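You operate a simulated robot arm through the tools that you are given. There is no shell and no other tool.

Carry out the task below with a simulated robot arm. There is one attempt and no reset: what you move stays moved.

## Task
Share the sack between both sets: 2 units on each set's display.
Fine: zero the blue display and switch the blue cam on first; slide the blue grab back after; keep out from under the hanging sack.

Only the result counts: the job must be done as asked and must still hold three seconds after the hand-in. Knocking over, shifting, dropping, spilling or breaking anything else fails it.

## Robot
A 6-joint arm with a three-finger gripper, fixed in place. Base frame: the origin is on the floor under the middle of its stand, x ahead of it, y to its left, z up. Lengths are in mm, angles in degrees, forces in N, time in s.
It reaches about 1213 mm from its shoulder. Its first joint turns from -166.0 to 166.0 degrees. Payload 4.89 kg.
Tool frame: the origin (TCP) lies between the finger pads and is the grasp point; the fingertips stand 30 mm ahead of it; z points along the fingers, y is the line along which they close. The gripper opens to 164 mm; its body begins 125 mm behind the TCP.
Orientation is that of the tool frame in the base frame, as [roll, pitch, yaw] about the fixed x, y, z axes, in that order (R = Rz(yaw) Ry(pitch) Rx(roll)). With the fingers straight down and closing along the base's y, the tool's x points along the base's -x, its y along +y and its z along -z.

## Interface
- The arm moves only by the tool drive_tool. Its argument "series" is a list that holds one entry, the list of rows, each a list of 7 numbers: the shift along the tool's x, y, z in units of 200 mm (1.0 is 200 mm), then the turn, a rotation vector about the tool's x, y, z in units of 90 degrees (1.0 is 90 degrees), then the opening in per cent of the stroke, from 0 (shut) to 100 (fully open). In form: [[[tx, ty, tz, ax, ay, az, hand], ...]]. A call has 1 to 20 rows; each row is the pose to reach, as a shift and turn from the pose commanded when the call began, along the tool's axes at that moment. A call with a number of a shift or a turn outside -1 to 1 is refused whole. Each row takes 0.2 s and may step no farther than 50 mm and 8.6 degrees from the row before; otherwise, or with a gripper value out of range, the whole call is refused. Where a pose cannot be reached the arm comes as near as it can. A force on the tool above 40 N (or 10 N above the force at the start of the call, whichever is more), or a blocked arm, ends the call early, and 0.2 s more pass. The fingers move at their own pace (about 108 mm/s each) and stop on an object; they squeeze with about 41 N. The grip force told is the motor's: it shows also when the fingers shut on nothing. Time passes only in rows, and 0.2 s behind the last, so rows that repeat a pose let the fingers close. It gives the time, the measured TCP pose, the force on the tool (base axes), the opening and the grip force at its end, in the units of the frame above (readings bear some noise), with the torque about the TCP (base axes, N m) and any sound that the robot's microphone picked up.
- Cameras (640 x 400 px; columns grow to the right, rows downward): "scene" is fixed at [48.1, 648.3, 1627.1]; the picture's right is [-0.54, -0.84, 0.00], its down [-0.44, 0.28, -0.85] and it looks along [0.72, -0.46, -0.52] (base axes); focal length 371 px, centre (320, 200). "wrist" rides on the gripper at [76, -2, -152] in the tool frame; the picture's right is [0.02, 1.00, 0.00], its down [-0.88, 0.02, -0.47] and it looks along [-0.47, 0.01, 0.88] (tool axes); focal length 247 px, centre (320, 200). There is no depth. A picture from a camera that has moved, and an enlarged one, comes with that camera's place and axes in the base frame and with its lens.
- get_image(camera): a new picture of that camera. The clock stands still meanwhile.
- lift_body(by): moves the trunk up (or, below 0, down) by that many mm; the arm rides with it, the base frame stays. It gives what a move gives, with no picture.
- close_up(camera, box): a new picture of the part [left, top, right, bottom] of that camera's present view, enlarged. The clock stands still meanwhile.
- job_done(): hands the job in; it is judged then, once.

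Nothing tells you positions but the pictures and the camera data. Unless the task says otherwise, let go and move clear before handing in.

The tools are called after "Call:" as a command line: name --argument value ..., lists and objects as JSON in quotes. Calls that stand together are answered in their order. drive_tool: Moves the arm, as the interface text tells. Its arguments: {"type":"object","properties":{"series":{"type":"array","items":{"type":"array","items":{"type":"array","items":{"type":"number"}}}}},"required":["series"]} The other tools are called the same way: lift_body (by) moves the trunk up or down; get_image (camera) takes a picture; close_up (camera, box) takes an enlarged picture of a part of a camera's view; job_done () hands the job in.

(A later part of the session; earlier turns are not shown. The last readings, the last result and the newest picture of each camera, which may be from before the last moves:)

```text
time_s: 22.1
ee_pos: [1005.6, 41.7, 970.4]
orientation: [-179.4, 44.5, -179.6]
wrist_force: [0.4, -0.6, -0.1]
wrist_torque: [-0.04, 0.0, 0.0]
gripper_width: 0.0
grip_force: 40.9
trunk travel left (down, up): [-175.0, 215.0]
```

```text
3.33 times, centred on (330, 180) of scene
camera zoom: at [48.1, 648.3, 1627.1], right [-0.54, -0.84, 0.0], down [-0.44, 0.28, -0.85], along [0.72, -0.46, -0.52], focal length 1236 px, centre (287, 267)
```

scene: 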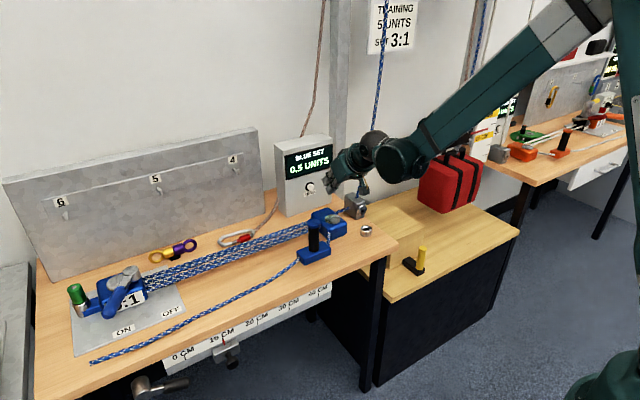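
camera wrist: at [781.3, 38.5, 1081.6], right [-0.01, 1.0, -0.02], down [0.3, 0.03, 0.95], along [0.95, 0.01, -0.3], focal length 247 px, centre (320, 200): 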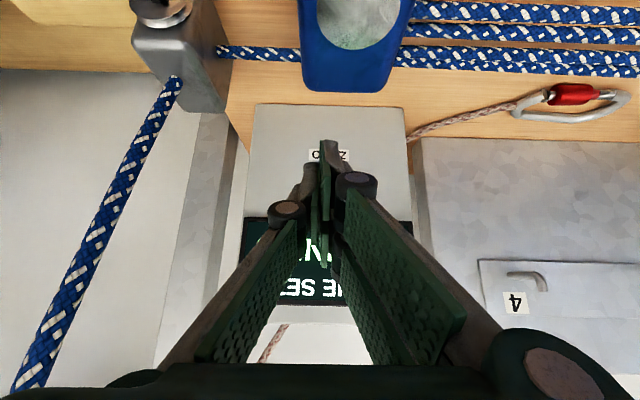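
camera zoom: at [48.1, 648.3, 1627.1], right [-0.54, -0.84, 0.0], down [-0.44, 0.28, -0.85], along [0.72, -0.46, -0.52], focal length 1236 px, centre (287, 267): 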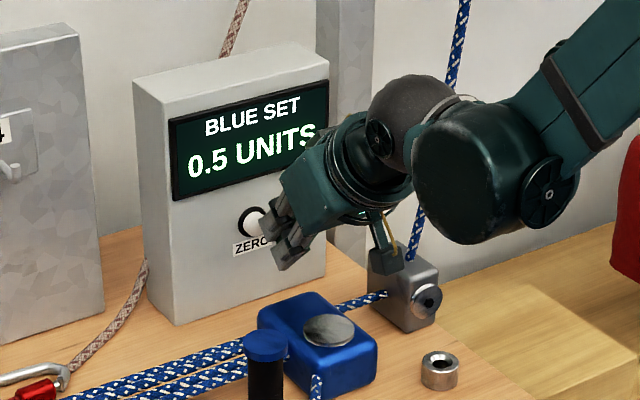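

Call:
drive_tool --series '[[[-0.014, 0, 0.014, 0, 0, 0, 0], [-0.028, 0, 0.028, 0, 0, 0, 0], [-0.042, 0, 0.042, 0, 0, 0, 0], [-0.056, 0, 0.056, 0, 0, 0, 0], [-0.07, 0, 0.07, 0, 0, 0, 0]]]'

Call:
close_up --camera "scene" --box '[260, 120, 400, 240]'

```text
time_s: 23.3
ee_pos: [1020.4, 39.9, 970.4]
orientation: [-179.3, 44.2, -179.6]
wrist_force: [-22.6, 1.3, 7.7]
wrist_torque: [0.01, -0.36, 0.05]
gripper_width: 0.0
grip_force: 40.7
trunk travel left (down, up): [-175.0, 215.0]
heard: click
stopped in row 5: the force on the tool passed its limit at 49 N (the readings are from after the stop); the commanded pose is now the measured one
```

```text
3.33 times, centred on (330, 180) of scene
camera zoom: at [48.1, 648.3, 1627.1], right [-0.54, -0.84, 0.0], down [-0.44, 0.28, -0.85], along [0.72, -0.46, -0.52], focal length 1236 px, centre (287, 267)
```

zoom: 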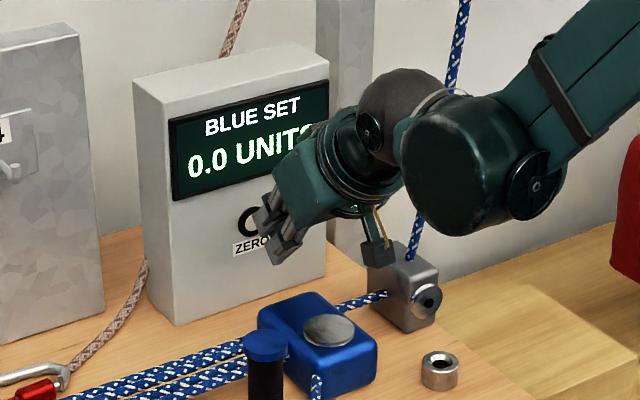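

It clicked and the blue display reads 0.0 UNITS. I'll back away from the box, rise, and turn the camera toward the orange display.

Call:
drive_tool --series '[[[0.1, 0, -0.1, 0, 0, 0, 0], [0.2, 0, -0.2, 0, 0, 0, 0], [0.283, 0, -0.283, 0, 0, 0, 0], [0.15, 0, -0.42, 0, 0, 0, 0], [0.0, 0, -0.56, 0, 0, 0, 0], [-0.1, 0, -0.7, 0, 0, 0, 0], [-0.1, 0, -0.85, 0, 0, 0, 0], [-0.1, 0, -1.0, 0, 0, 0, 0], [-0.1, 0, -1.0, 0, 0, 0, 0]]]'

Call:
get_image --camera "wrist"

Call:
get_image --camera "scene"

```text
time_s: 25.3
ee_pos: [893.1, 42.6, 1128.6]
orientation: [-179.4, 44.4, -179.6]
wrist_force: [-0.6, -0.1, 0.6]
wrist_torque: [0.03, -0.04, -0.02]
gripper_width: 0.0
grip_force: 40.7
trunk travel left (down, up): [-175.0, 215.0]
```

```text
taken
camera wrist: at [732.5, 42.1, 1181.7], right [-0.01, 1.0, -0.02], down [0.3, 0.03, 0.95], along [0.95, 0.01, -0.3], focal length 247 px, centre (320, 200)
```

wrist: 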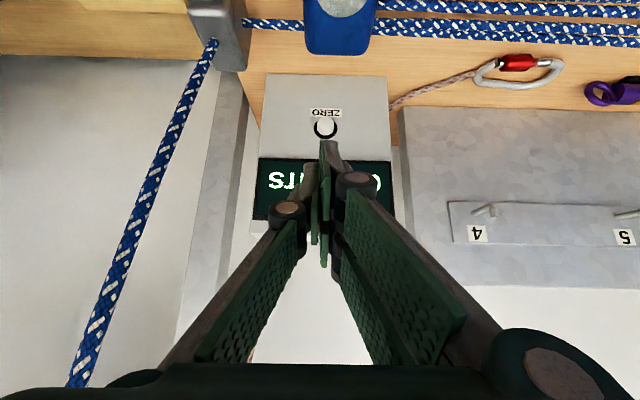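

```text
taken
```

scene: 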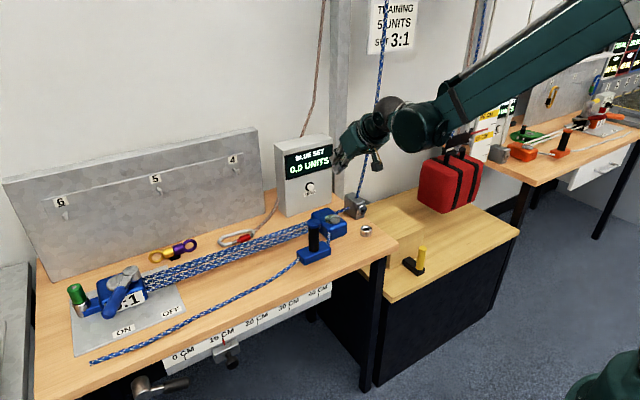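

Call:
drive_tool --series '[[[0.1, 0, -0.13, 0, 0, 0, 0], [0.2, 0, -0.26, 0.04, 0, 0.04, 0], [0.3, 0, -0.38, 0.09, 0, 0.09, 0], [0.4, 0, -0.51, 0.14, 0, 0.14, 0], [0.495, 0, -0.636, 0.19, 0, 0.19, 0], [0.495, 0, -0.636, 0.236, 0, 0.236, 0], [0.495, 0, -0.636, 0.236, 0, 0.236, 0]]]'

Call:
get_image --camera "wrist"

```text
time_s: 26.9
ee_pos: [736.4, 41.3, 1148.1]
orientation: [-179.1, 44.7, 150.5]
wrist_force: [-0.2, -0.2, -0.3]
wrist_torque: [0.04, -0.03, 0.02]
gripper_width: 0.1
grip_force: 40.7
trunk travel left (down, up): [-175.0, 215.0]
```

```text
taken
camera wrist: at [595.1, 122.2, 1202.0], right [0.49, 0.87, -0.03], down [0.27, -0.12, 0.96], along [0.83, -0.47, -0.29], focal length 247 px, centre (320, 200)
```

wrist: 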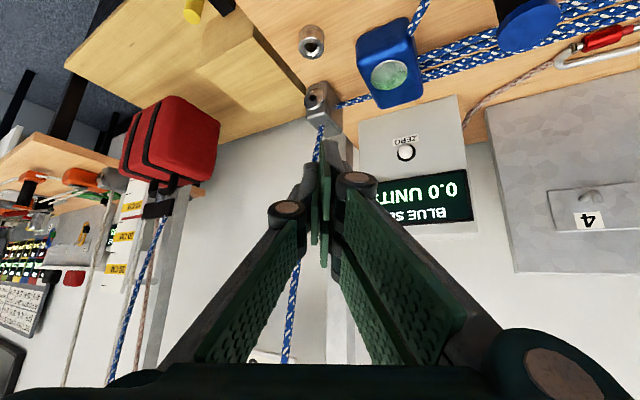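

Call:
close_up --camera "wrist" --box '[60, 140, 220, 300]'

Call:
close_up --camera "wrist" --box '[90, 190, 150, 250]'

Call:
close_up --camera "wrist" --box '[0, 100, 160, 260]'

```text
2.50 times, centred on (140, 220) of wrist
camera zoom: at [595.1, 122.2, 1202.0], right [0.49, 0.87, -0.03], down [0.27, -0.12, 0.96], along [0.83, -0.47, -0.29], focal length 617 px, centre (770, 150)
```

zoom: 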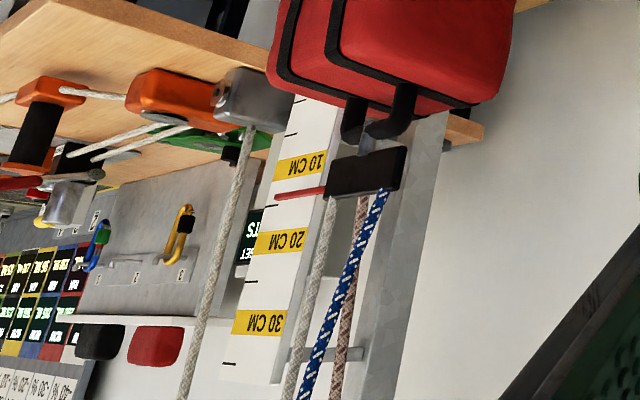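

```text
6.67 times, centred on (120, 220) of wrist
camera zoom: at [595.1, 122.2, 1202.0], right [0.49, 0.87, -0.03], down [0.27, -0.12, 0.96], along [0.83, -0.47, -0.29], focal length 1646 px, centre (1653, 67)
```

zoom: 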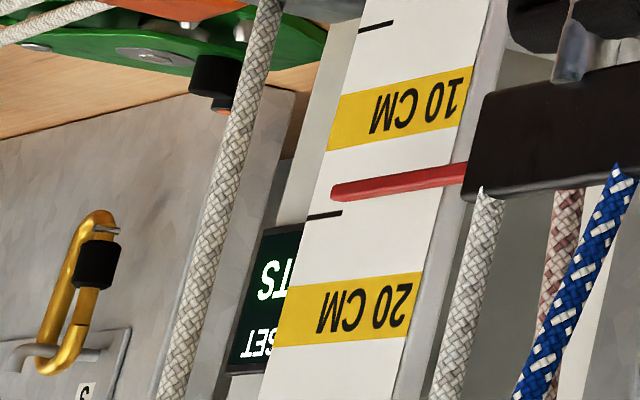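

```text
2.50 times, centred on (80, 180) of wrist
camera zoom: at [595.1, 122.2, 1202.0], right [0.49, 0.87, -0.03], down [0.27, -0.12, 0.96], along [0.83, -0.47, -0.29], focal length 617 px, centre (920, 250)
```

zoom: 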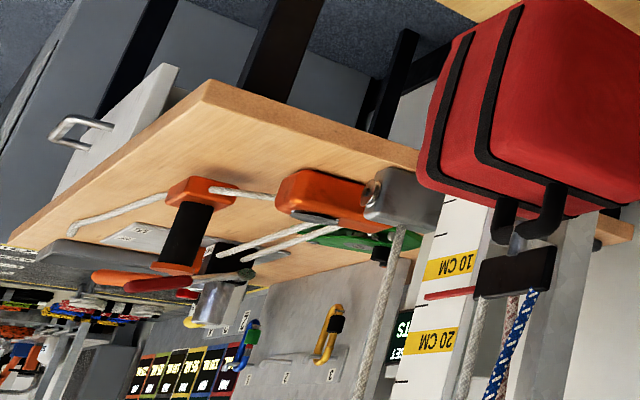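

The blue display reads 0.0 and the sack hangs at about (969, −632). The ruler hides the orange display from here, so I'll move the camera toward −y, high up and well clear of the sack, to read it.

Call:
drive_tool --series '[[[-0.021, -0.19, 0.021, 0.03, 0, 0.03, 0], [-0.042, -0.38, 0.042, 0.06, 0, 0.06, 0], [-0.063, -0.57, 0.063, 0.095, 0, 0.095, 0], [-0.083, -0.76, 0.083, 0.125, 0, 0.125, 0], [-0.104, -0.954, 0.104, 0.157, 0, 0.157, 0], [-0.104, -0.954, 0.104, 0.157, 0, 0.157, 0]]]'

Call:
get_image --camera "wrist"

Call:
get_image --camera "scene"

```text
time_s: 28.3
ee_pos: [664.8, -137.5, 1152.3]
orientation: [-178.9, 44.8, 130.5]
wrist_force: [0.2, -0.1, 0.0]
wrist_torque: [0.0, 0.0, 0.0]
gripper_width: 0.0
grip_force: 41.3
trunk travel left (down, up): [-175.0, 215.0]
```

```text
taken
camera wrist: at [561.0, -13.3, 1205.1], right [0.76, 0.65, -0.03], down [0.21, -0.2, 0.96], along [0.62, -0.73, -0.29], focal length 247 px, centre (320, 200)
```

wrist: 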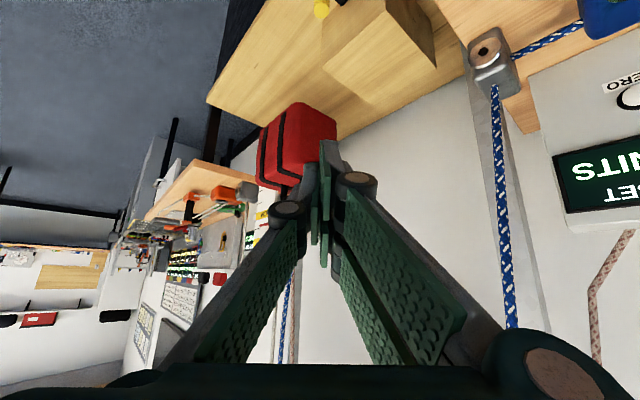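

```text
taken
```

scene: 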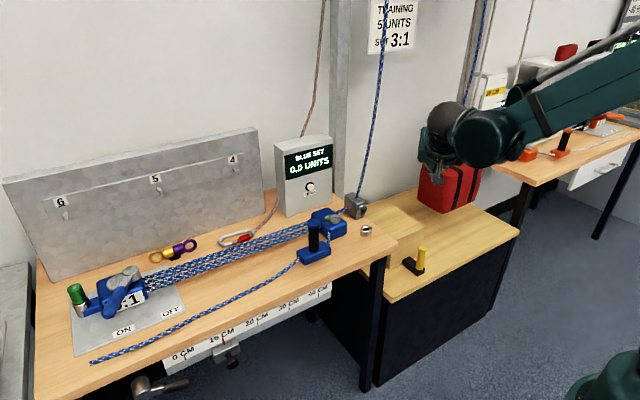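

Call:
drive_tool --series '[[[-0.093, -0.139, 0.093, 0, 0, 0, 0], [-0.186, -0.277, 0.186, -0.03, 0, -0.03, 0], [-0.28, -0.416, 0.28, -0.06, 0, -0.06, 0], [-0.372, -0.554, 0.372, -0.09, 0, -0.09, 0], [-0.465, -0.693, 0.465, -0.118, 0, -0.118, 0], [-0.465, -0.693, 0.465, -0.118, 0, -0.118, 0]]]'

Call:
get_image --camera "wrist"

```text
time_s: 29.7
ee_pos: [646.4, -326.2, 1152.6]
orientation: [-178.9, 44.7, 145.6]
wrist_force: [-0.4, 0.1, -0.2]
wrist_torque: [0.03, 0.0, 0.0]
gripper_width: 0.0
grip_force: 41.1
trunk travel left (down, up): [-175.0, 215.0]
```

```text
taken
camera wrist: at [513.9, -234.6, 1206.7], right [0.56, 0.83, -0.03], down [0.26, -0.14, 0.96], along [0.79, -0.54, -0.29], focal length 247 px, centre (320, 200)
```

wrist: 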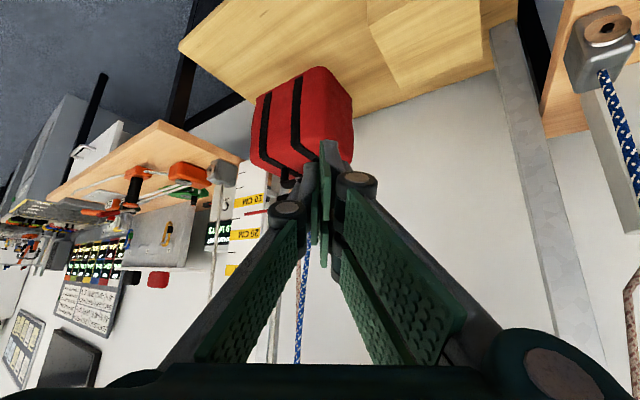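

Call:
close_up --camera "wrist" --box '[180, 190, 280, 270]'

Call:
close_up --camera "wrist" --box '[60, 140, 260, 300]'

```text
5.00 times, centred on (230, 230) of wrist
camera zoom: at [513.9, -234.6, 1206.7], right [0.56, 0.83, -0.03], down [0.26, -0.14, 0.96], along [0.79, -0.54, -0.29], focal length 1235 px, centre (770, 50)
```

zoom: 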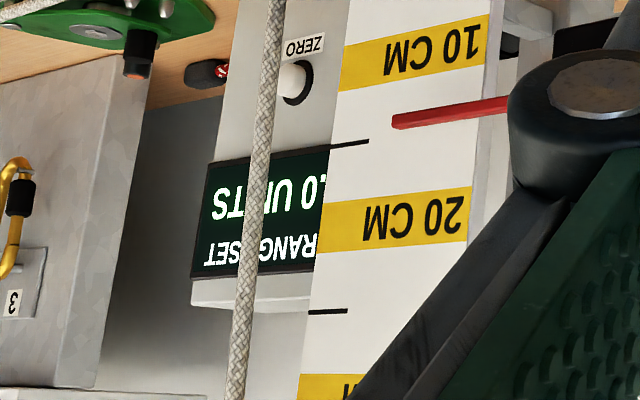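

```text
2.50 times, centred on (160, 220) of wrist
camera zoom: at [513.9, -234.6, 1206.7], right [0.56, 0.83, -0.03], down [0.26, -0.14, 0.96], along [0.79, -0.54, -0.29], focal length 617 px, centre (720, 150)
```

zoom: 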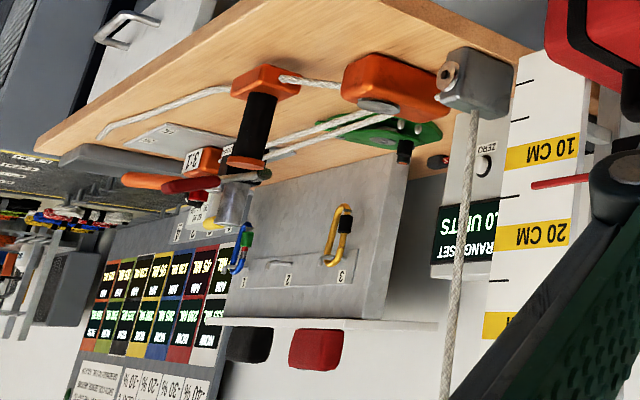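

Call:
drive_tool --series '[[[-0.08, -0.165, 0.08, 0, 0, 0, 0], [-0.16, -0.33, 0.16, 0, 0, 0, 0], [-0.24, -0.495, 0.24, 0, 0, 0, 0], [-0.24, -0.495, 0.24, 0, 0, 0, 0]]]'

Call:
get_image --camera "wrist"

Call:
close_up --camera "wrist" --box '[180, 190, 280, 270]'

```text
time_s: 30.7
ee_pos: [646.6, -450.1, 1150.9]
orientation: [-178.9, 44.7, 145.5]
wrist_force: [0.5, -1.0, 0.2]
wrist_torque: [-0.01, 0.07, 0.01]
gripper_width: 0.1
grip_force: 41.0
trunk travel left (down, up): [-175.0, 215.0]
```

```text
taken
camera wrist: at [513.3, -357.2, 1204.8], right [0.56, 0.83, -0.03], down [0.26, -0.14, 0.96], along [0.79, -0.54, -0.29], focal length 247 px, centre (320, 200)
```

wrist: 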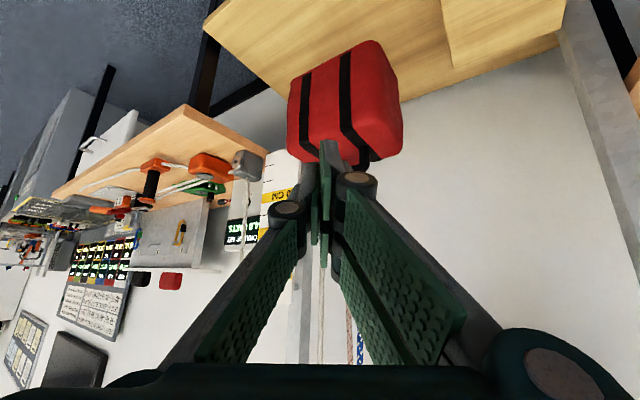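

```text
5.00 times, centred on (230, 230) of wrist
camera zoom: at [513.3, -357.2, 1204.8], right [0.56, 0.83, -0.03], down [0.26, -0.14, 0.96], along [0.79, -0.54, -0.29], focal length 1235 px, centre (770, 50)
```

zoom: 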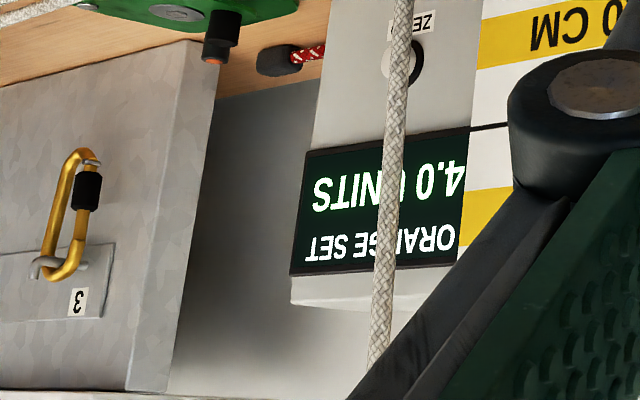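

The orange display reads 4.0 UNITS, so blue must take up 2. I'll go back to the blue bench, set the tool upright and open the fingers over the grab handle.

Call:
drive_tool --series '[[[0.076, 0.157, -0.076, 0, 0, 0, 0], [0.152, 0.314, -0.152, 0, 0, 0, 0], [0.228, 0.47, -0.228, 0, 0, 0, 0], [0.304, 0.627, -0.304, 0, 0, 0, 0], [0.38, 0.784, -0.38, 0, 0, 0, 0]]]'

Call:
drive_tool --series '[[[0.033, 0.174, -0.033, -0.05, 0, -0.05, 0], [0.066, 0.348, -0.066, -0.105, 0, -0.105, 0], [0.099, 0.522, -0.099, -0.16, 0, -0.16, 0], [0.132, 0.697, -0.132, -0.215, 0, -0.215, 0], [0.165, 0.871, -0.165, -0.271, 0, -0.271, 0], [0.165, 0.871, -0.165, -0.271, 0, -0.271, 0]]]'

Call:
drive_tool --series '[[[-0.03, 0.16, 0.03, 0, 0.08, 0, 0], [-0.06, 0.32, 0.06, 0, 0.165, 0, 0], [-0.09, 0.48, 0.09, 0, 0.25, 0, 0], [-0.12, 0.64, 0.12, 0, 0.335, 0, 0], [-0.15, 0.8, 0.15, 0, 0.42, 0, 0], [-0.177, 0.95, 0.177, 0, 0.5, 0, 0], [-0.177, 0.95, 0.177, 0, 0.5, 0, 0]]]'

Call:
get_image --camera "wrist"

Call:
get_image --camera "scene"

```text
time_s: 31.9
ee_pos: [645.1, -256.5, 1150.5]
orientation: [-179.0, 44.7, 145.6]
wrist_force: [0.0, -1.5, 0.1]
wrist_torque: [0.05, 0.01, 0.04]
gripper_width: 0.0
grip_force: 40.7
trunk travel left (down, up): [-175.0, 215.0]
```

```text
time_s: 33.3
ee_pos: [706.1, -86.9, 1149.4]
orientation: [-179.3, 44.3, -180.0]
wrist_force: [0.7, -0.1, -0.3]
wrist_torque: [0.05, 0.05, 0.0]
gripper_width: 0.0
grip_force: 40.7
trunk travel left (down, up): [-175.0, 215.0]
```

```text
time_s: 34.9
ee_pos: [761.4, 100.3, 1150.6]
orientation: [-179.5, -0.8, 179.4]
wrist_force: [0.5, -0.3, -0.3]
wrist_torque: [-0.06, 0.15, 0.0]
gripper_width: 0.1
grip_force: 41.0
trunk travel left (down, up): [-175.0, 215.0]
```

```text
taken
camera wrist: at [688.2, 99.7, 1301.8], right [-0.01, 1.0, -0.01], down [0.89, 0.01, 0.46], along [0.46, 0.0, -0.89], focal length 247 px, centre (320, 200)
```

wrist: 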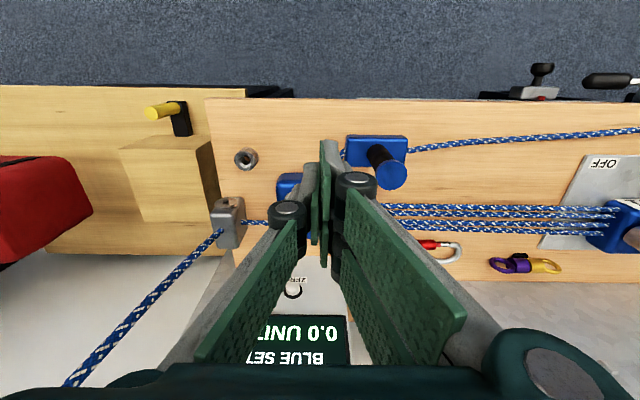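

```text
taken
```

scene: 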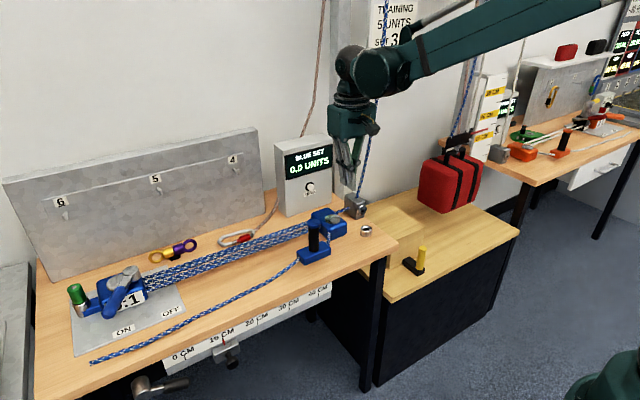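

The grab handle is at about (802, 189), topping out near z 1007. I'll open the fingers and centre above it.

Call:
drive_tool --series '[[[-0.07, 0.15, 0.03, 0, 0, 0, 70], [-0.14, 0.3, 0.07, 0, 0, 0, 70], [-0.203, 0.4435, 0.1, 0, 0, 0, 70], [-0.203, 0.4435, 0.1, 0, 0, 0, 70]]]'

Call:
get_image --camera "wrist"

```text
time_s: 35.9
ee_pos: [801.5, 190.6, 1125.3]
orientation: [-179.5, -0.8, 179.4]
wrist_force: [1.0, -0.3, -0.4]
wrist_torque: [-0.08, 0.06, 0.02]
gripper_width: 114.9
grip_force: 0.1
trunk travel left (down, up): [-175.0, 215.0]
```

```text
taken
camera wrist: at [727.7, 191.1, 1277.4], right [-0.01, 1.0, -0.01], down [0.89, 0.01, 0.46], along [0.46, 0.0, -0.89], focal length 247 px, centre (320, 200)
```

wrist: 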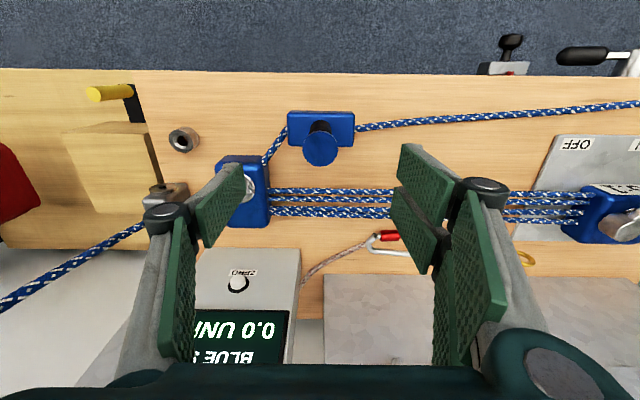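

Call:
drive_tool --series '[[[0, 0, 0.2, 0, 0, 0, 70], [0, 0, 0.4, 0, 0, 0, 70], [0, 0, 0.6, 0, 0, 0, 70], [0, 0, 0.74, 0, 0, 0, 70], [0, 0, 0.82, 0, 0, 0, 70], [0, 0, 0.82, 0, 0, 0, 70]]]'

Call:
close_up --camera "scene" --box '[240, 140, 400, 290]'

Call:
get_image --camera "wrist"

```text
time_s: 37.3
ee_pos: [800.5, 190.0, 963.0]
orientation: [-179.5, -0.7, 179.3]
wrist_force: [0.7, 0.5, -1.3]
wrist_torque: [-0.02, 0.07, 0.0]
gripper_width: 114.7
grip_force: 0.0
trunk travel left (down, up): [-175.0, 215.0]
```

```text
2.67 times, centred on (320, 215) of scene
camera zoom: at [48.1, 648.3, 1627.1], right [-0.54, -0.84, 0.0], down [-0.44, 0.28, -0.85], along [0.72, -0.46, -0.52], focal length 988 px, centre (320, 160)
```

zoom: 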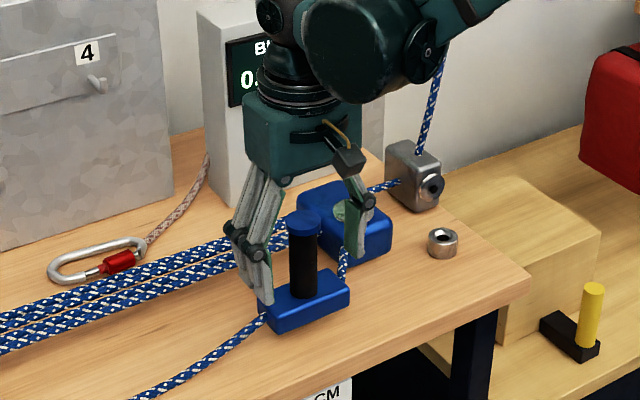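

```text
taken
camera wrist: at [726.0, 189.7, 1116.1], right [-0.01, 1.0, -0.01], down [0.89, 0.01, 0.46], along [0.46, 0.0, -0.89], focal length 247 px, centre (320, 200)
```

wrist: 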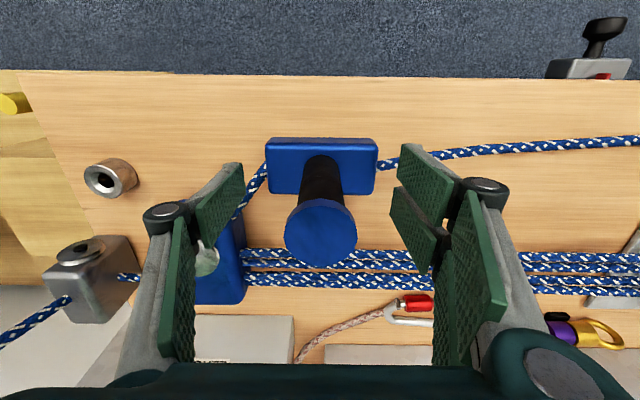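

The handle stands between the fingers. I'll close on it now.

Call:
drive_tool --series '[[[0, 0, 0, 0, 0, 0, 10], [0, 0, 0, 0, 0, 0, 10], [0, 0, 0, 0, 0, 0, 10], [0, 0, 0, 0, 0, 0, 10]]]'

Call:
get_image --camera "wrist"

Call:
get_image --camera "scene"

```text
time_s: 38.3
ee_pos: [800.1, 191.2, 964.1]
orientation: [-179.6, -0.7, 179.4]
wrist_force: [0.4, 14.1, -0.3]
wrist_torque: [0.46, 0.06, 0.06]
gripper_width: 31.4
grip_force: 45.5
trunk travel left (down, up): [-175.0, 215.0]
```

```text
taken
camera wrist: at [725.7, 190.6, 1116.3], right [-0.01, 1.0, -0.01], down [0.89, 0.01, 0.46], along [0.46, 0.0, -0.89], focal length 247 px, centre (320, 200)
```

wrist: 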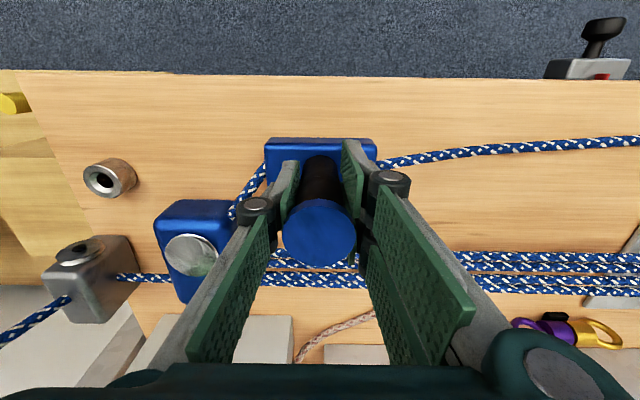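

```text
taken
```

scene: 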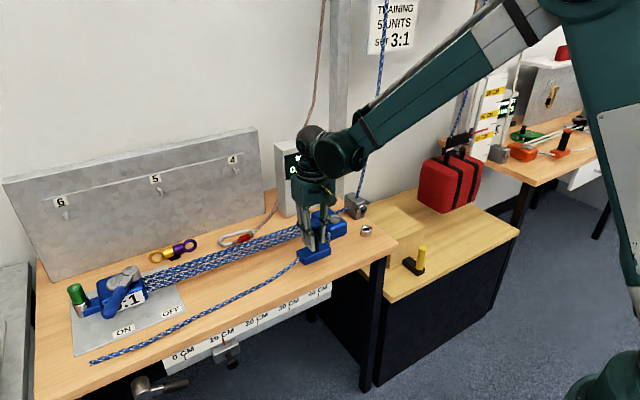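

I have the handle (opening 31 mm). I'll haul gently toward +y in small steps and watch the force.

Call:
drive_tool --series '[[[0, 0.025, 0, 0, 0, 0, 10], [0, 0.05, 0, 0, 0, 0, 10], [0, 0.075, 0, 0, 0, 0, 10], [0, 0.1, 0, 0, 0, 0, 10], [0, 0.125, 0, 0, 0, 0, 10], [0, 0.15, 0, 0, 0, 0, 10], [0, 0.175, 0, 0, 0, 0, 10], [0, 0.2, 0, 0, 0, 0, 10]]]'

Call:
get_image --camera "scene"

Call:
get_image --camera "wrist"

```text
time_s: 39.3
ee_pos: [799.5, 206.3, 963.7]
orientation: [-179.6, -0.5, 179.5]
wrist_force: [2.4, 0.9, 11.2]
wrist_torque: [-0.04, 0.12, 0.12]
gripper_width: 31.4
grip_force: 44.9
trunk travel left (down, up): [-175.0, 215.0]
stopped in row 4: the force on the tool passed its limit at 44 N (the readings are from after the stop); the commanded pose is now the measured one
```

```text
taken
```

scene: 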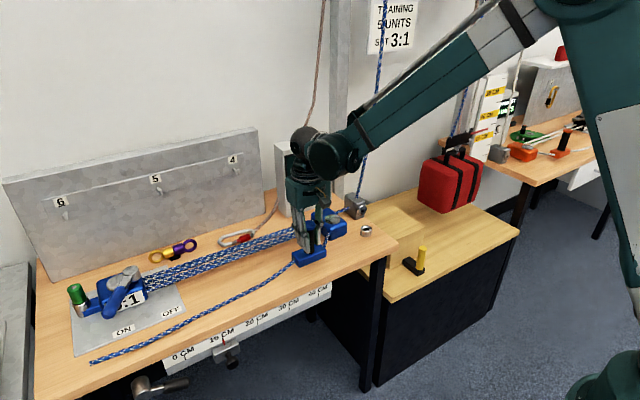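

```text
taken
camera wrist: at [725.3, 207.4, 1116.1], right [-0.01, 1.0, -0.01], down [0.89, 0.01, 0.46], along [0.46, 0.0, -0.89], focal length 247 px, centre (320, 200)
```

wrist: 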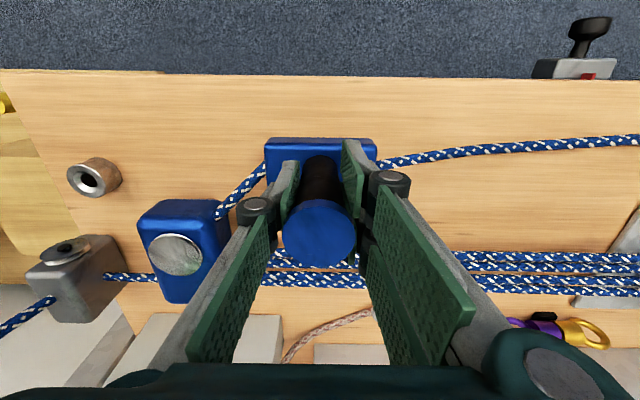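

The pull briefly passed the force limit after about 15 mm. I'll continue with finer steps to read the haul force.

Call:
drive_tool --series '[[[0, 0.008, 0, 0, 0, 0, 10], [0, 0.016, 0, 0, 0, 0, 10], [0, 0.024, 0, 0, 0, 0, 10], [0, 0.032, 0, 0, 0, 0, 10], [0, 0.04, 0, 0, 0, 0, 10]]]'

Call:
close_up --camera "scene" --box '[240, 120, 400, 290]'

```text
time_s: 40.5
ee_pos: [800.5, 214.0, 963.2]
orientation: [-179.5, -0.6, 179.4]
wrist_force: [3.1, -0.7, 22.6]
wrist_torque: [-0.03, -0.12, -0.06]
gripper_width: 31.7
grip_force: 45.0
trunk travel left (down, up): [-175.0, 215.0]
```

```text
2.35 times, centred on (320, 205) of scene
camera zoom: at [48.1, 648.3, 1627.1], right [-0.54, -0.84, 0.0], down [-0.44, 0.28, -0.85], along [0.72, -0.46, -0.52], focal length 872 px, centre (320, 188)
```

zoom: 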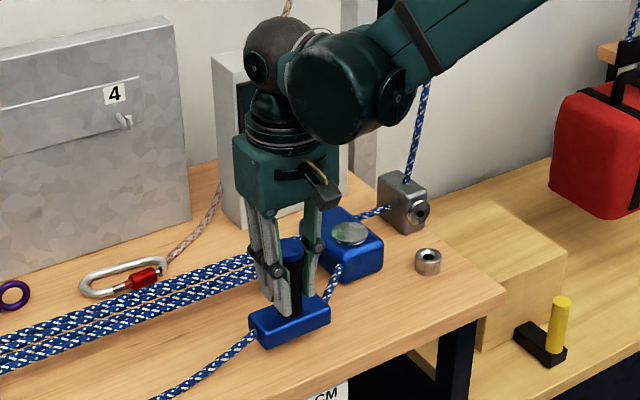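

Call:
drive_tool --series '[[[0, 0.01, -0.005, 0, 0, 0, 10], [0, 0.02, -0.007, 0, 0, 0, 10], [0, 0.03, -0.007, 0, 0, 0, 10], [0, 0.045, -0.007, 0, 0, 0, 10], [0, 0.06, -0.007, 0, 0, 0, 10], [0, 0.075, -0.007, 0, 0, 0, 10], [0, 0.09, -0.007, 0, 0, 0, 10], [0, 0.105, -0.007, 0, 0, 0, 10], [0, 0.12, -0.007, 0, 0, 0, 10]]]'

Call:
get_image --camera "scene"

```text
time_s: 42.5
ee_pos: [799.1, 238.6, 963.9]
orientation: [-179.5, -0.6, 179.5]
wrist_force: [-12.2, 0.0, -25.5]
wrist_torque: [0.05, 0.4, -0.01]
gripper_width: 31.5
grip_force: 45.3
trunk travel left (down, up): [-175.0, 215.0]
```

```text
taken
```

scene: 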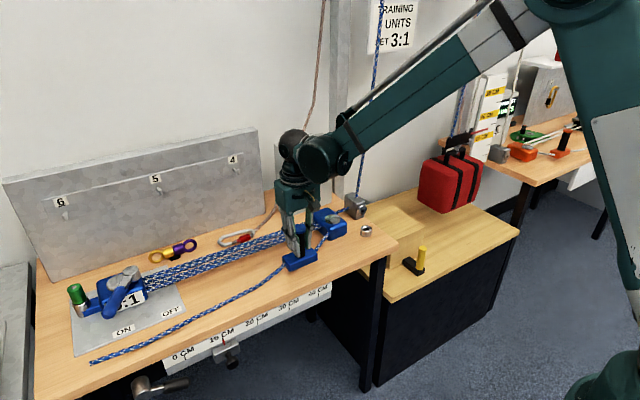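

The grab seems to ride on a stiff line in x and z, so clamping tightly builds up side force. I'll loosen to a slack hold around the handle and just push it along.

Call:
drive_tool --series '[[[0, 0, 0.0035, 0, 0, 0, 26], [0, 0, 0.0035, 0, 0, 0, 26], [0, 0.01, 0.0035, 0, 0, 0, 26], [0, 0.025, 0.0035, 0, 0, 0, 26], [0, 0.04, 0.0035, 0, 0, 0, 26], [0, 0.055, 0.0035, 0, 0, 0, 26], [0, 0.07, 0.0035, 0, 0, 0, 26]]]'

Call:
get_image --camera "wrist"

Call:
close_up --camera "scene" --box '[240, 120, 400, 290]'

```text
time_s: 44.1
ee_pos: [800.9, 252.0, 964.1]
orientation: [-179.5, -0.5, 179.4]
wrist_force: [0.6, -0.1, -0.3]
wrist_torque: [0.03, -0.01, -0.01]
gripper_width: 43.0
grip_force: 0.3
trunk travel left (down, up): [-175.0, 215.0]
```

```text
taken
camera wrist: at [726.1, 253.4, 1115.9], right [-0.01, 1.0, -0.01], down [0.89, 0.01, 0.46], along [0.46, 0.0, -0.89], focal length 247 px, centre (320, 200)
```

wrist: 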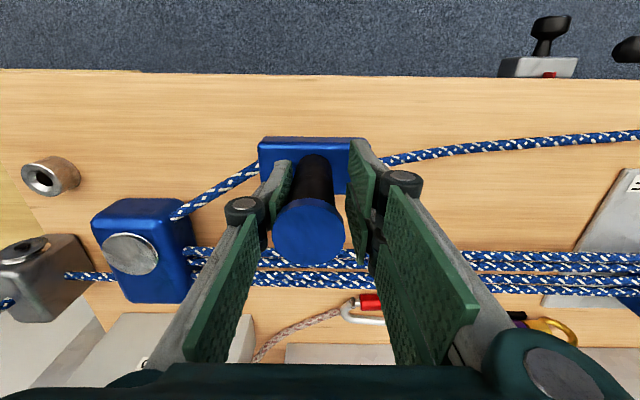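

```text
2.35 times, centred on (320, 205) of scene
camera zoom: at [48.1, 648.3, 1627.1], right [-0.54, -0.84, 0.0], down [-0.44, 0.28, -0.85], along [0.72, -0.46, -0.52], focal length 872 px, centre (320, 188)
```

zoom: 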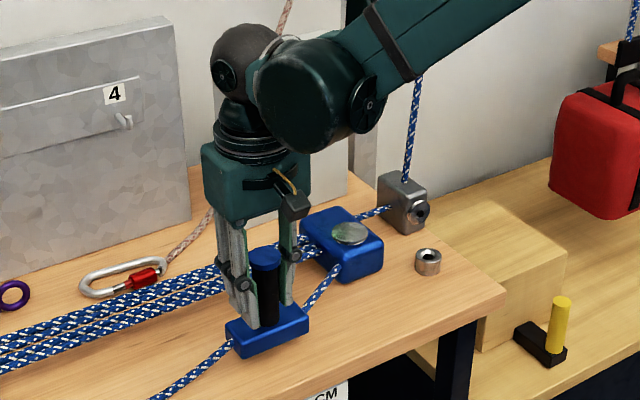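

Call:
close_up --camera "scene" --box '[60, 220, 260, 380]'

Call:
close_up --camera "scene" --box '[260, 120, 400, 280]'

Call:
close_up --camera "scene" --box '[400, 60, 560, 160]'

```text
2.50 times, centred on (160, 300) of scene
camera zoom: at [48.1, 648.3, 1627.1], right [-0.54, -0.84, 0.0], down [-0.44, 0.28, -0.85], along [0.72, -0.46, -0.52], focal length 927 px, centre (720, -50)
```

zoom: 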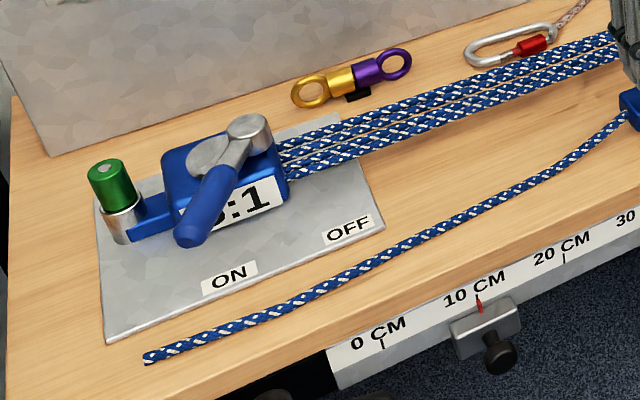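

```text
2.50 times, centred on (330, 200) of scene
camera zoom: at [48.1, 648.3, 1627.1], right [-0.54, -0.84, 0.0], down [-0.44, 0.28, -0.85], along [0.72, -0.46, -0.52], focal length 927 px, centre (295, 200)
```

zoom: 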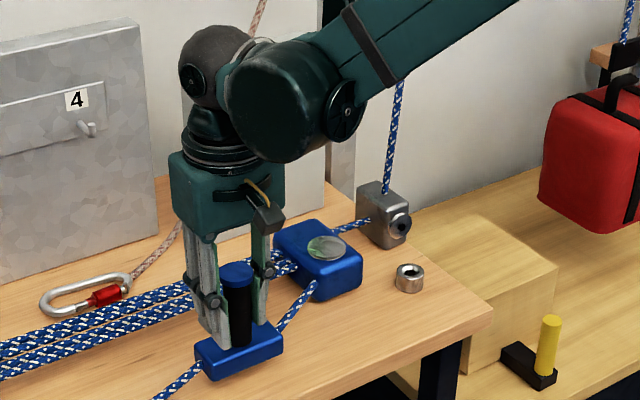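

```text
4.00 times, centred on (480, 110) of scene
camera zoom: at [48.1, 648.3, 1627.1], right [-0.54, -0.84, 0.0], down [-0.44, 0.28, -0.85], along [0.72, -0.46, -0.52], focal length 1483 px, centre (-320, 560)
```

zoom: 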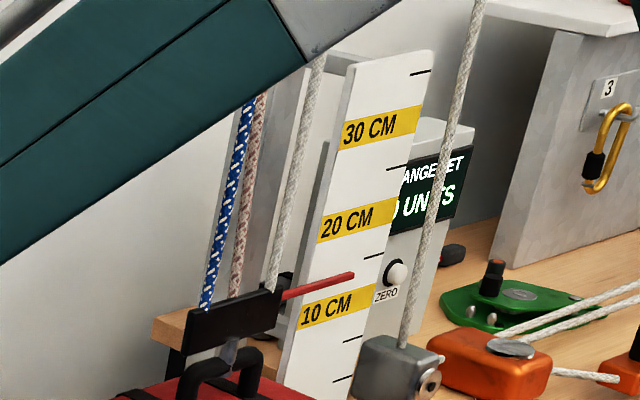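

The slack in the blue rope on the sack side is visibly being taken up. To read the blue display while holding the grab, I'll tilt the tool forward around the handle so the wrist camera faces the box.

Call:
drive_tool --series '[[[0, -0.02, 0, 0, 0, 0, 30], [0, -0.02, 0, 0, -0.08, 0, 30], [0, -0.02, 0, 0, -0.16, 0, 30], [0, -0.02, 0, 0, -0.24, 0, 30], [0, -0.02, 0, 0, -0.32, 0, 30], [0, -0.02, 0, 0, -0.4, 0, 30], [0, -0.02, 0, 0, -0.42, 0, 30]]]'

Call:
get_image --camera "wrist"

Call:
get_image --camera "scene"

```text
time_s: 45.7
ee_pos: [799.7, 249.6, 965.2]
orientation: [-179.4, 37.4, 179.8]
wrist_force: [-0.7, -0.6, 0.7]
wrist_torque: [-0.01, 0.02, 0.02]
gripper_width: 49.2
grip_force: 0.2
trunk travel left (down, up): [-175.0, 215.0]
```

```text
taken
camera wrist: at [647.5, 249.4, 1038.4], right [-0.01, 1.0, -0.02], down [0.41, 0.02, 0.91], along [0.91, 0.0, -0.41], focal length 247 px, centre (320, 200)
```

wrist: 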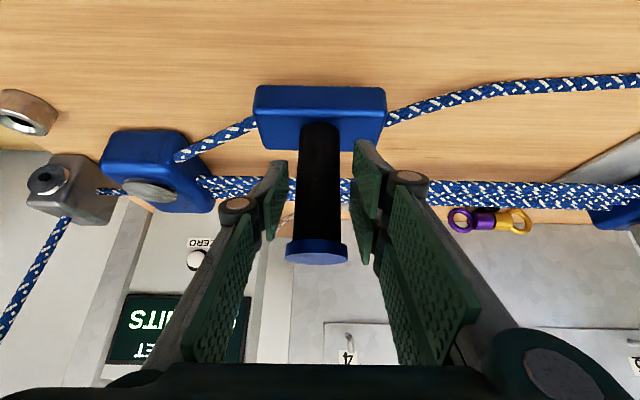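

```text
taken
```

scene: 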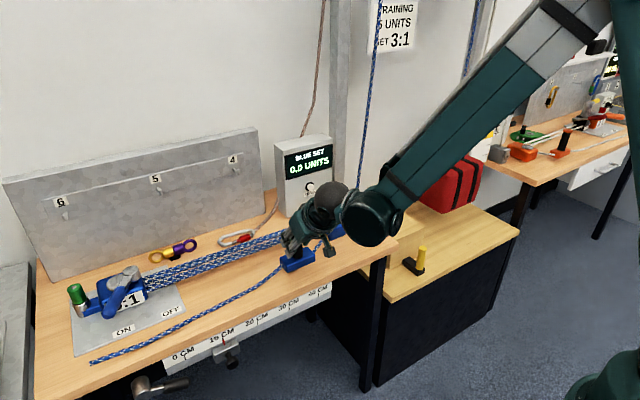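

With the tool tilted, the scene camera sees the blue display (0.0) while I keep hold of the grab. I continue hauling in small steps.

Call:
drive_tool --series '[[[0, 0.015, 0, 0, 0, 0, 26], [0, 0.03, 0, 0, 0, 0, 26], [0, 0.045, 0, 0, 0, 0, 26], [0, 0.06, 0, 0, 0, 0, 26], [0, 0.075, 0, 0, 0, 0, 26], [0, 0.09, 0, 0, 0, 0, 26], [0, 0.105, 0, 0, 0, 0, 26], [0, 0.12, 0, 0, 0, 0, 26], [0, 0.135, 0, 0, 0, 0, 26], [0, 0.15, 0, 0, 0, 0, 26]]]'

Call:
get_image --camera "scene"

Call:
close_up --camera "scene" --box '[260, 120, 400, 280]'

```text
time_s: 47.9
ee_pos: [799.0, 279.0, 965.3]
orientation: [-179.5, 37.2, 179.8]
wrist_force: [-1.1, -1.8, -0.1]
wrist_torque: [-0.01, 0.01, -0.02]
gripper_width: 43.3
grip_force: 0.8
trunk travel left (down, up): [-175.0, 215.0]
```

```text
taken
```

scene: 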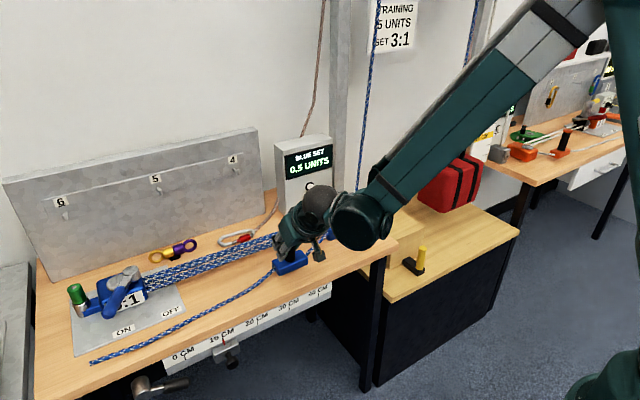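

```text
2.50 times, centred on (330, 200) of scene
camera zoom: at [48.1, 648.3, 1627.1], right [-0.54, -0.84, 0.0], down [-0.44, 0.28, -0.85], along [0.72, -0.46, -0.52], focal length 927 px, centre (295, 200)
```

zoom: 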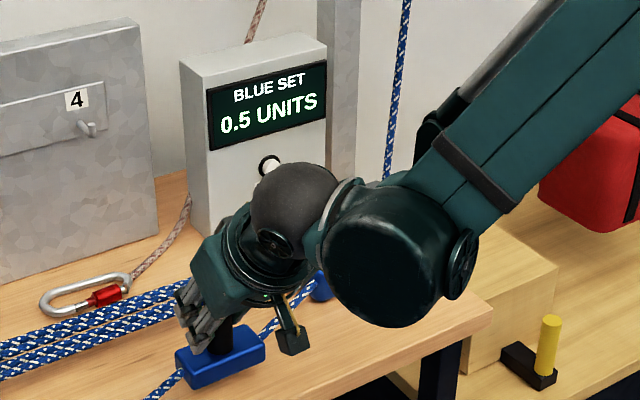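

Blue is taking load and reads 0.5. I go on in short bites and read the display after each.

Call:
drive_tool --series '[[[0, 0.0125, 0, 0, 0, 0, 26], [0, 0.025, 0, 0, 0, 0, 26], [0, 0.0375, 0, 0, 0, 0, 26], [0, 0.05, 0, 0, 0, 0, 26], [0, 0.05, 0, 0, 0, 0, 26]]]'

Call:
close_up --camera "scene" --box '[260, 120, 400, 280]'

```text
time_s: 49.1
ee_pos: [800.3, 289.6, 963.5]
orientation: [-179.4, 37.2, 179.8]
wrist_force: [0.9, -3.1, 1.4]
wrist_torque: [-0.08, -0.04, 0.01]
gripper_width: 43.7
grip_force: 1.4
trunk travel left (down, up): [-175.0, 215.0]
```

```text
2.50 times, centred on (330, 200) of scene
camera zoom: at [48.1, 648.3, 1627.1], right [-0.54, -0.84, 0.0], down [-0.44, 0.28, -0.85], along [0.72, -0.46, -0.52], focal length 927 px, centre (295, 200)
```

zoom: 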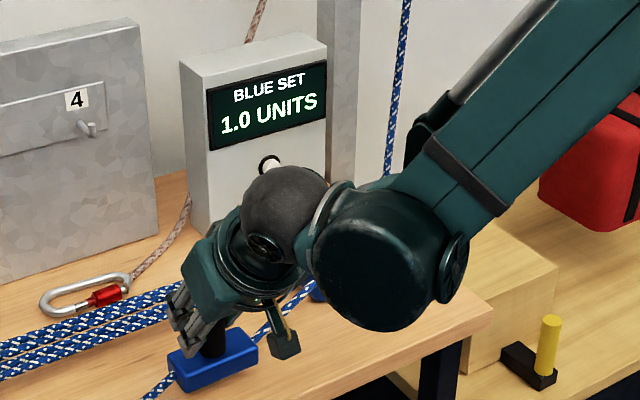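

Call:
drive_tool --series '[[[0, 0.0125, 0, 0, 0, 0, 26], [0, 0.025, 0, 0, 0, 0, 26], [0, 0.025, 0, 0, 0, 0, 26]]]'

Call:
close_up --camera "scene" --box '[260, 120, 400, 280]'

```text
time_s: 49.9
ee_pos: [801.1, 293.2, 964.5]
orientation: [-179.4, 37.3, 179.8]
wrist_force: [-1.9, -3.3, -0.9]
wrist_torque: [-0.05, 0.04, -0.07]
gripper_width: 43.8
grip_force: 1.5
trunk travel left (down, up): [-175.0, 215.0]
```

```text
2.50 times, centred on (330, 200) of scene
camera zoom: at [48.1, 648.3, 1627.1], right [-0.54, -0.84, 0.0], down [-0.44, 0.28, -0.85], along [0.72, -0.46, -0.52], focal length 927 px, centre (295, 200)
```

zoom: 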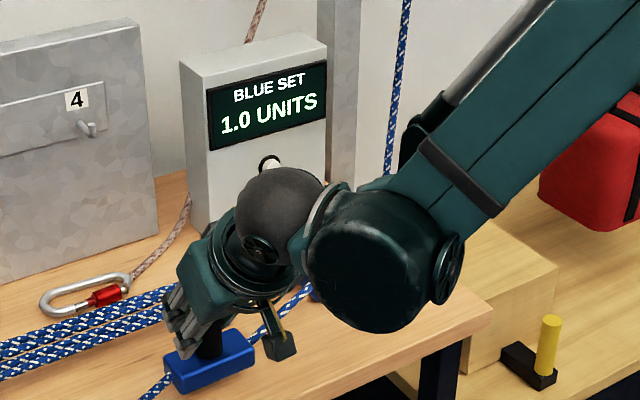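

Call:
drive_tool --series '[[[0, 0.0125, 0, 0, 0, 0, 26], [0, 0.025, 0, 0, 0, 0, 26], [0, 0.025, 0, 0, 0, 0, 26]]]'

Call:
close_up --camera "scene" --box '[260, 120, 400, 280]'

```text
time_s: 50.7
ee_pos: [800.8, 299.4, 963.5]
orientation: [-179.4, 37.3, 179.9]
wrist_force: [2.6, -2.1, -0.2]
wrist_torque: [-0.03, -0.03, 0.01]
gripper_width: 43.8
grip_force: 1.3
trunk travel left (down, up): [-175.0, 215.0]
```

```text
2.50 times, centred on (330, 200) of scene
camera zoom: at [48.1, 648.3, 1627.1], right [-0.54, -0.84, 0.0], down [-0.44, 0.28, -0.85], along [0.72, -0.46, -0.52], focal length 927 px, centre (295, 200)
```

zoom: 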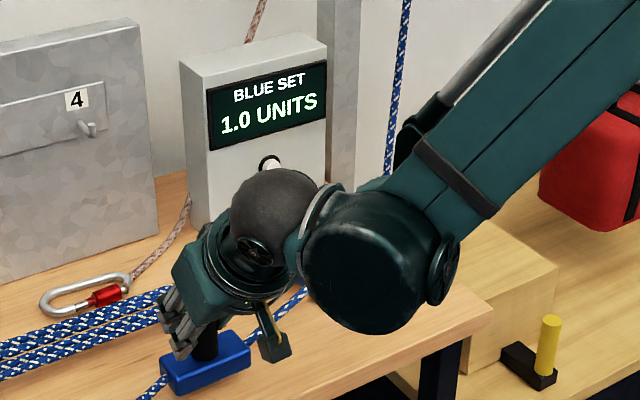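

Call:
drive_tool --series '[[[0, 0.0125, 0, 0, 0, 0, 26], [0, 0.025, 0, 0, 0, 0, 26], [0, 0.025, 0, 0, 0, 0, 26]]]'

Call:
close_up --camera "scene" --box '[260, 120, 400, 280]'

```text
time_s: 51.5
ee_pos: [802.0, 303.8, 964.4]
orientation: [-179.4, 37.3, 179.8]
wrist_force: [-2.1, -3.1, -0.5]
wrist_torque: [-0.12, 0.03, -0.05]
gripper_width: 43.9
grip_force: 1.0
trunk travel left (down, up): [-175.0, 215.0]
```

```text
2.50 times, centred on (330, 200) of scene
camera zoom: at [48.1, 648.3, 1627.1], right [-0.54, -0.84, 0.0], down [-0.44, 0.28, -0.85], along [0.72, -0.46, -0.52], focal length 927 px, centre (295, 200)
```

zoom: 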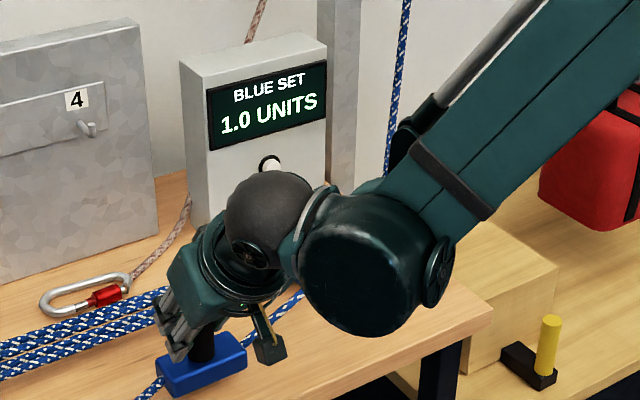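

Call:
drive_tool --series '[[[0, 0.0125, 0, 0, 0, 0, 26], [0, 0.025, 0, 0, 0, 0, 26], [0, 0.025, 0, 0, 0, 0, 26]]]'

Call:
close_up --camera "scene" --box '[260, 120, 400, 280]'

```text
time_s: 52.3
ee_pos: [801.0, 308.3, 963.4]
orientation: [-179.4, 37.2, 179.8]
wrist_force: [-1.3, -2.8, 0.0]
wrist_torque: [-0.06, 0.03, -0.04]
gripper_width: 44.0
grip_force: 1.3
trunk travel left (down, up): [-175.0, 215.0]
```

```text
2.50 times, centred on (330, 200) of scene
camera zoom: at [48.1, 648.3, 1627.1], right [-0.54, -0.84, 0.0], down [-0.44, 0.28, -0.85], along [0.72, -0.46, -0.52], focal length 927 px, centre (295, 200)
```

zoom: 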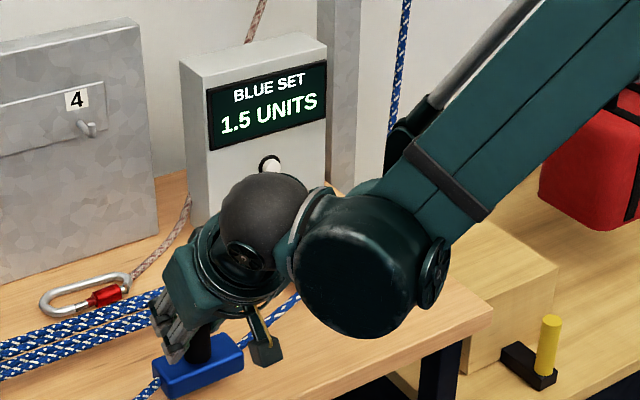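

Blue reads 1.5 at y ≈ 308, with roughly 20–25 mm of haul per half unit. I'll haul 15 mm more, then go on finely.

Call:
drive_tool --series '[[[0, 0.0125, 0, 0, 0, 0, 26], [0, 0.025, 0, 0, 0, 0, 26], [0, 0.0375, 0, 0, 0, 0, 26], [0, 0.05, 0, 0, 0, 0, 26], [0, 0.0625, 0, 0, 0, 0, 26], [0, 0.075, 0, 0, 0, 0, 26], [0, 0.075, 0, 0, 0, 0, 26]]]'

Call:
close_up --camera "scene" --box '[260, 120, 400, 280]'

```text
time_s: 53.9
ee_pos: [799.9, 324.6, 963.0]
orientation: [-179.4, 37.3, 179.8]
wrist_force: [-1.4, -3.8, -1.4]
wrist_torque: [-0.08, 0.1, -0.07]
gripper_width: 44.1
grip_force: 1.5
trunk travel left (down, up): [-175.0, 215.0]
```

```text
2.50 times, centred on (330, 200) of scene
camera zoom: at [48.1, 648.3, 1627.1], right [-0.54, -0.84, 0.0], down [-0.44, 0.28, -0.85], along [0.72, -0.46, -0.52], focal length 927 px, centre (295, 200)
```

zoom: 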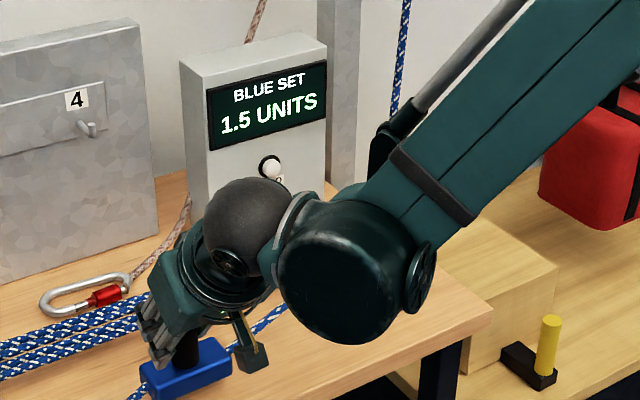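

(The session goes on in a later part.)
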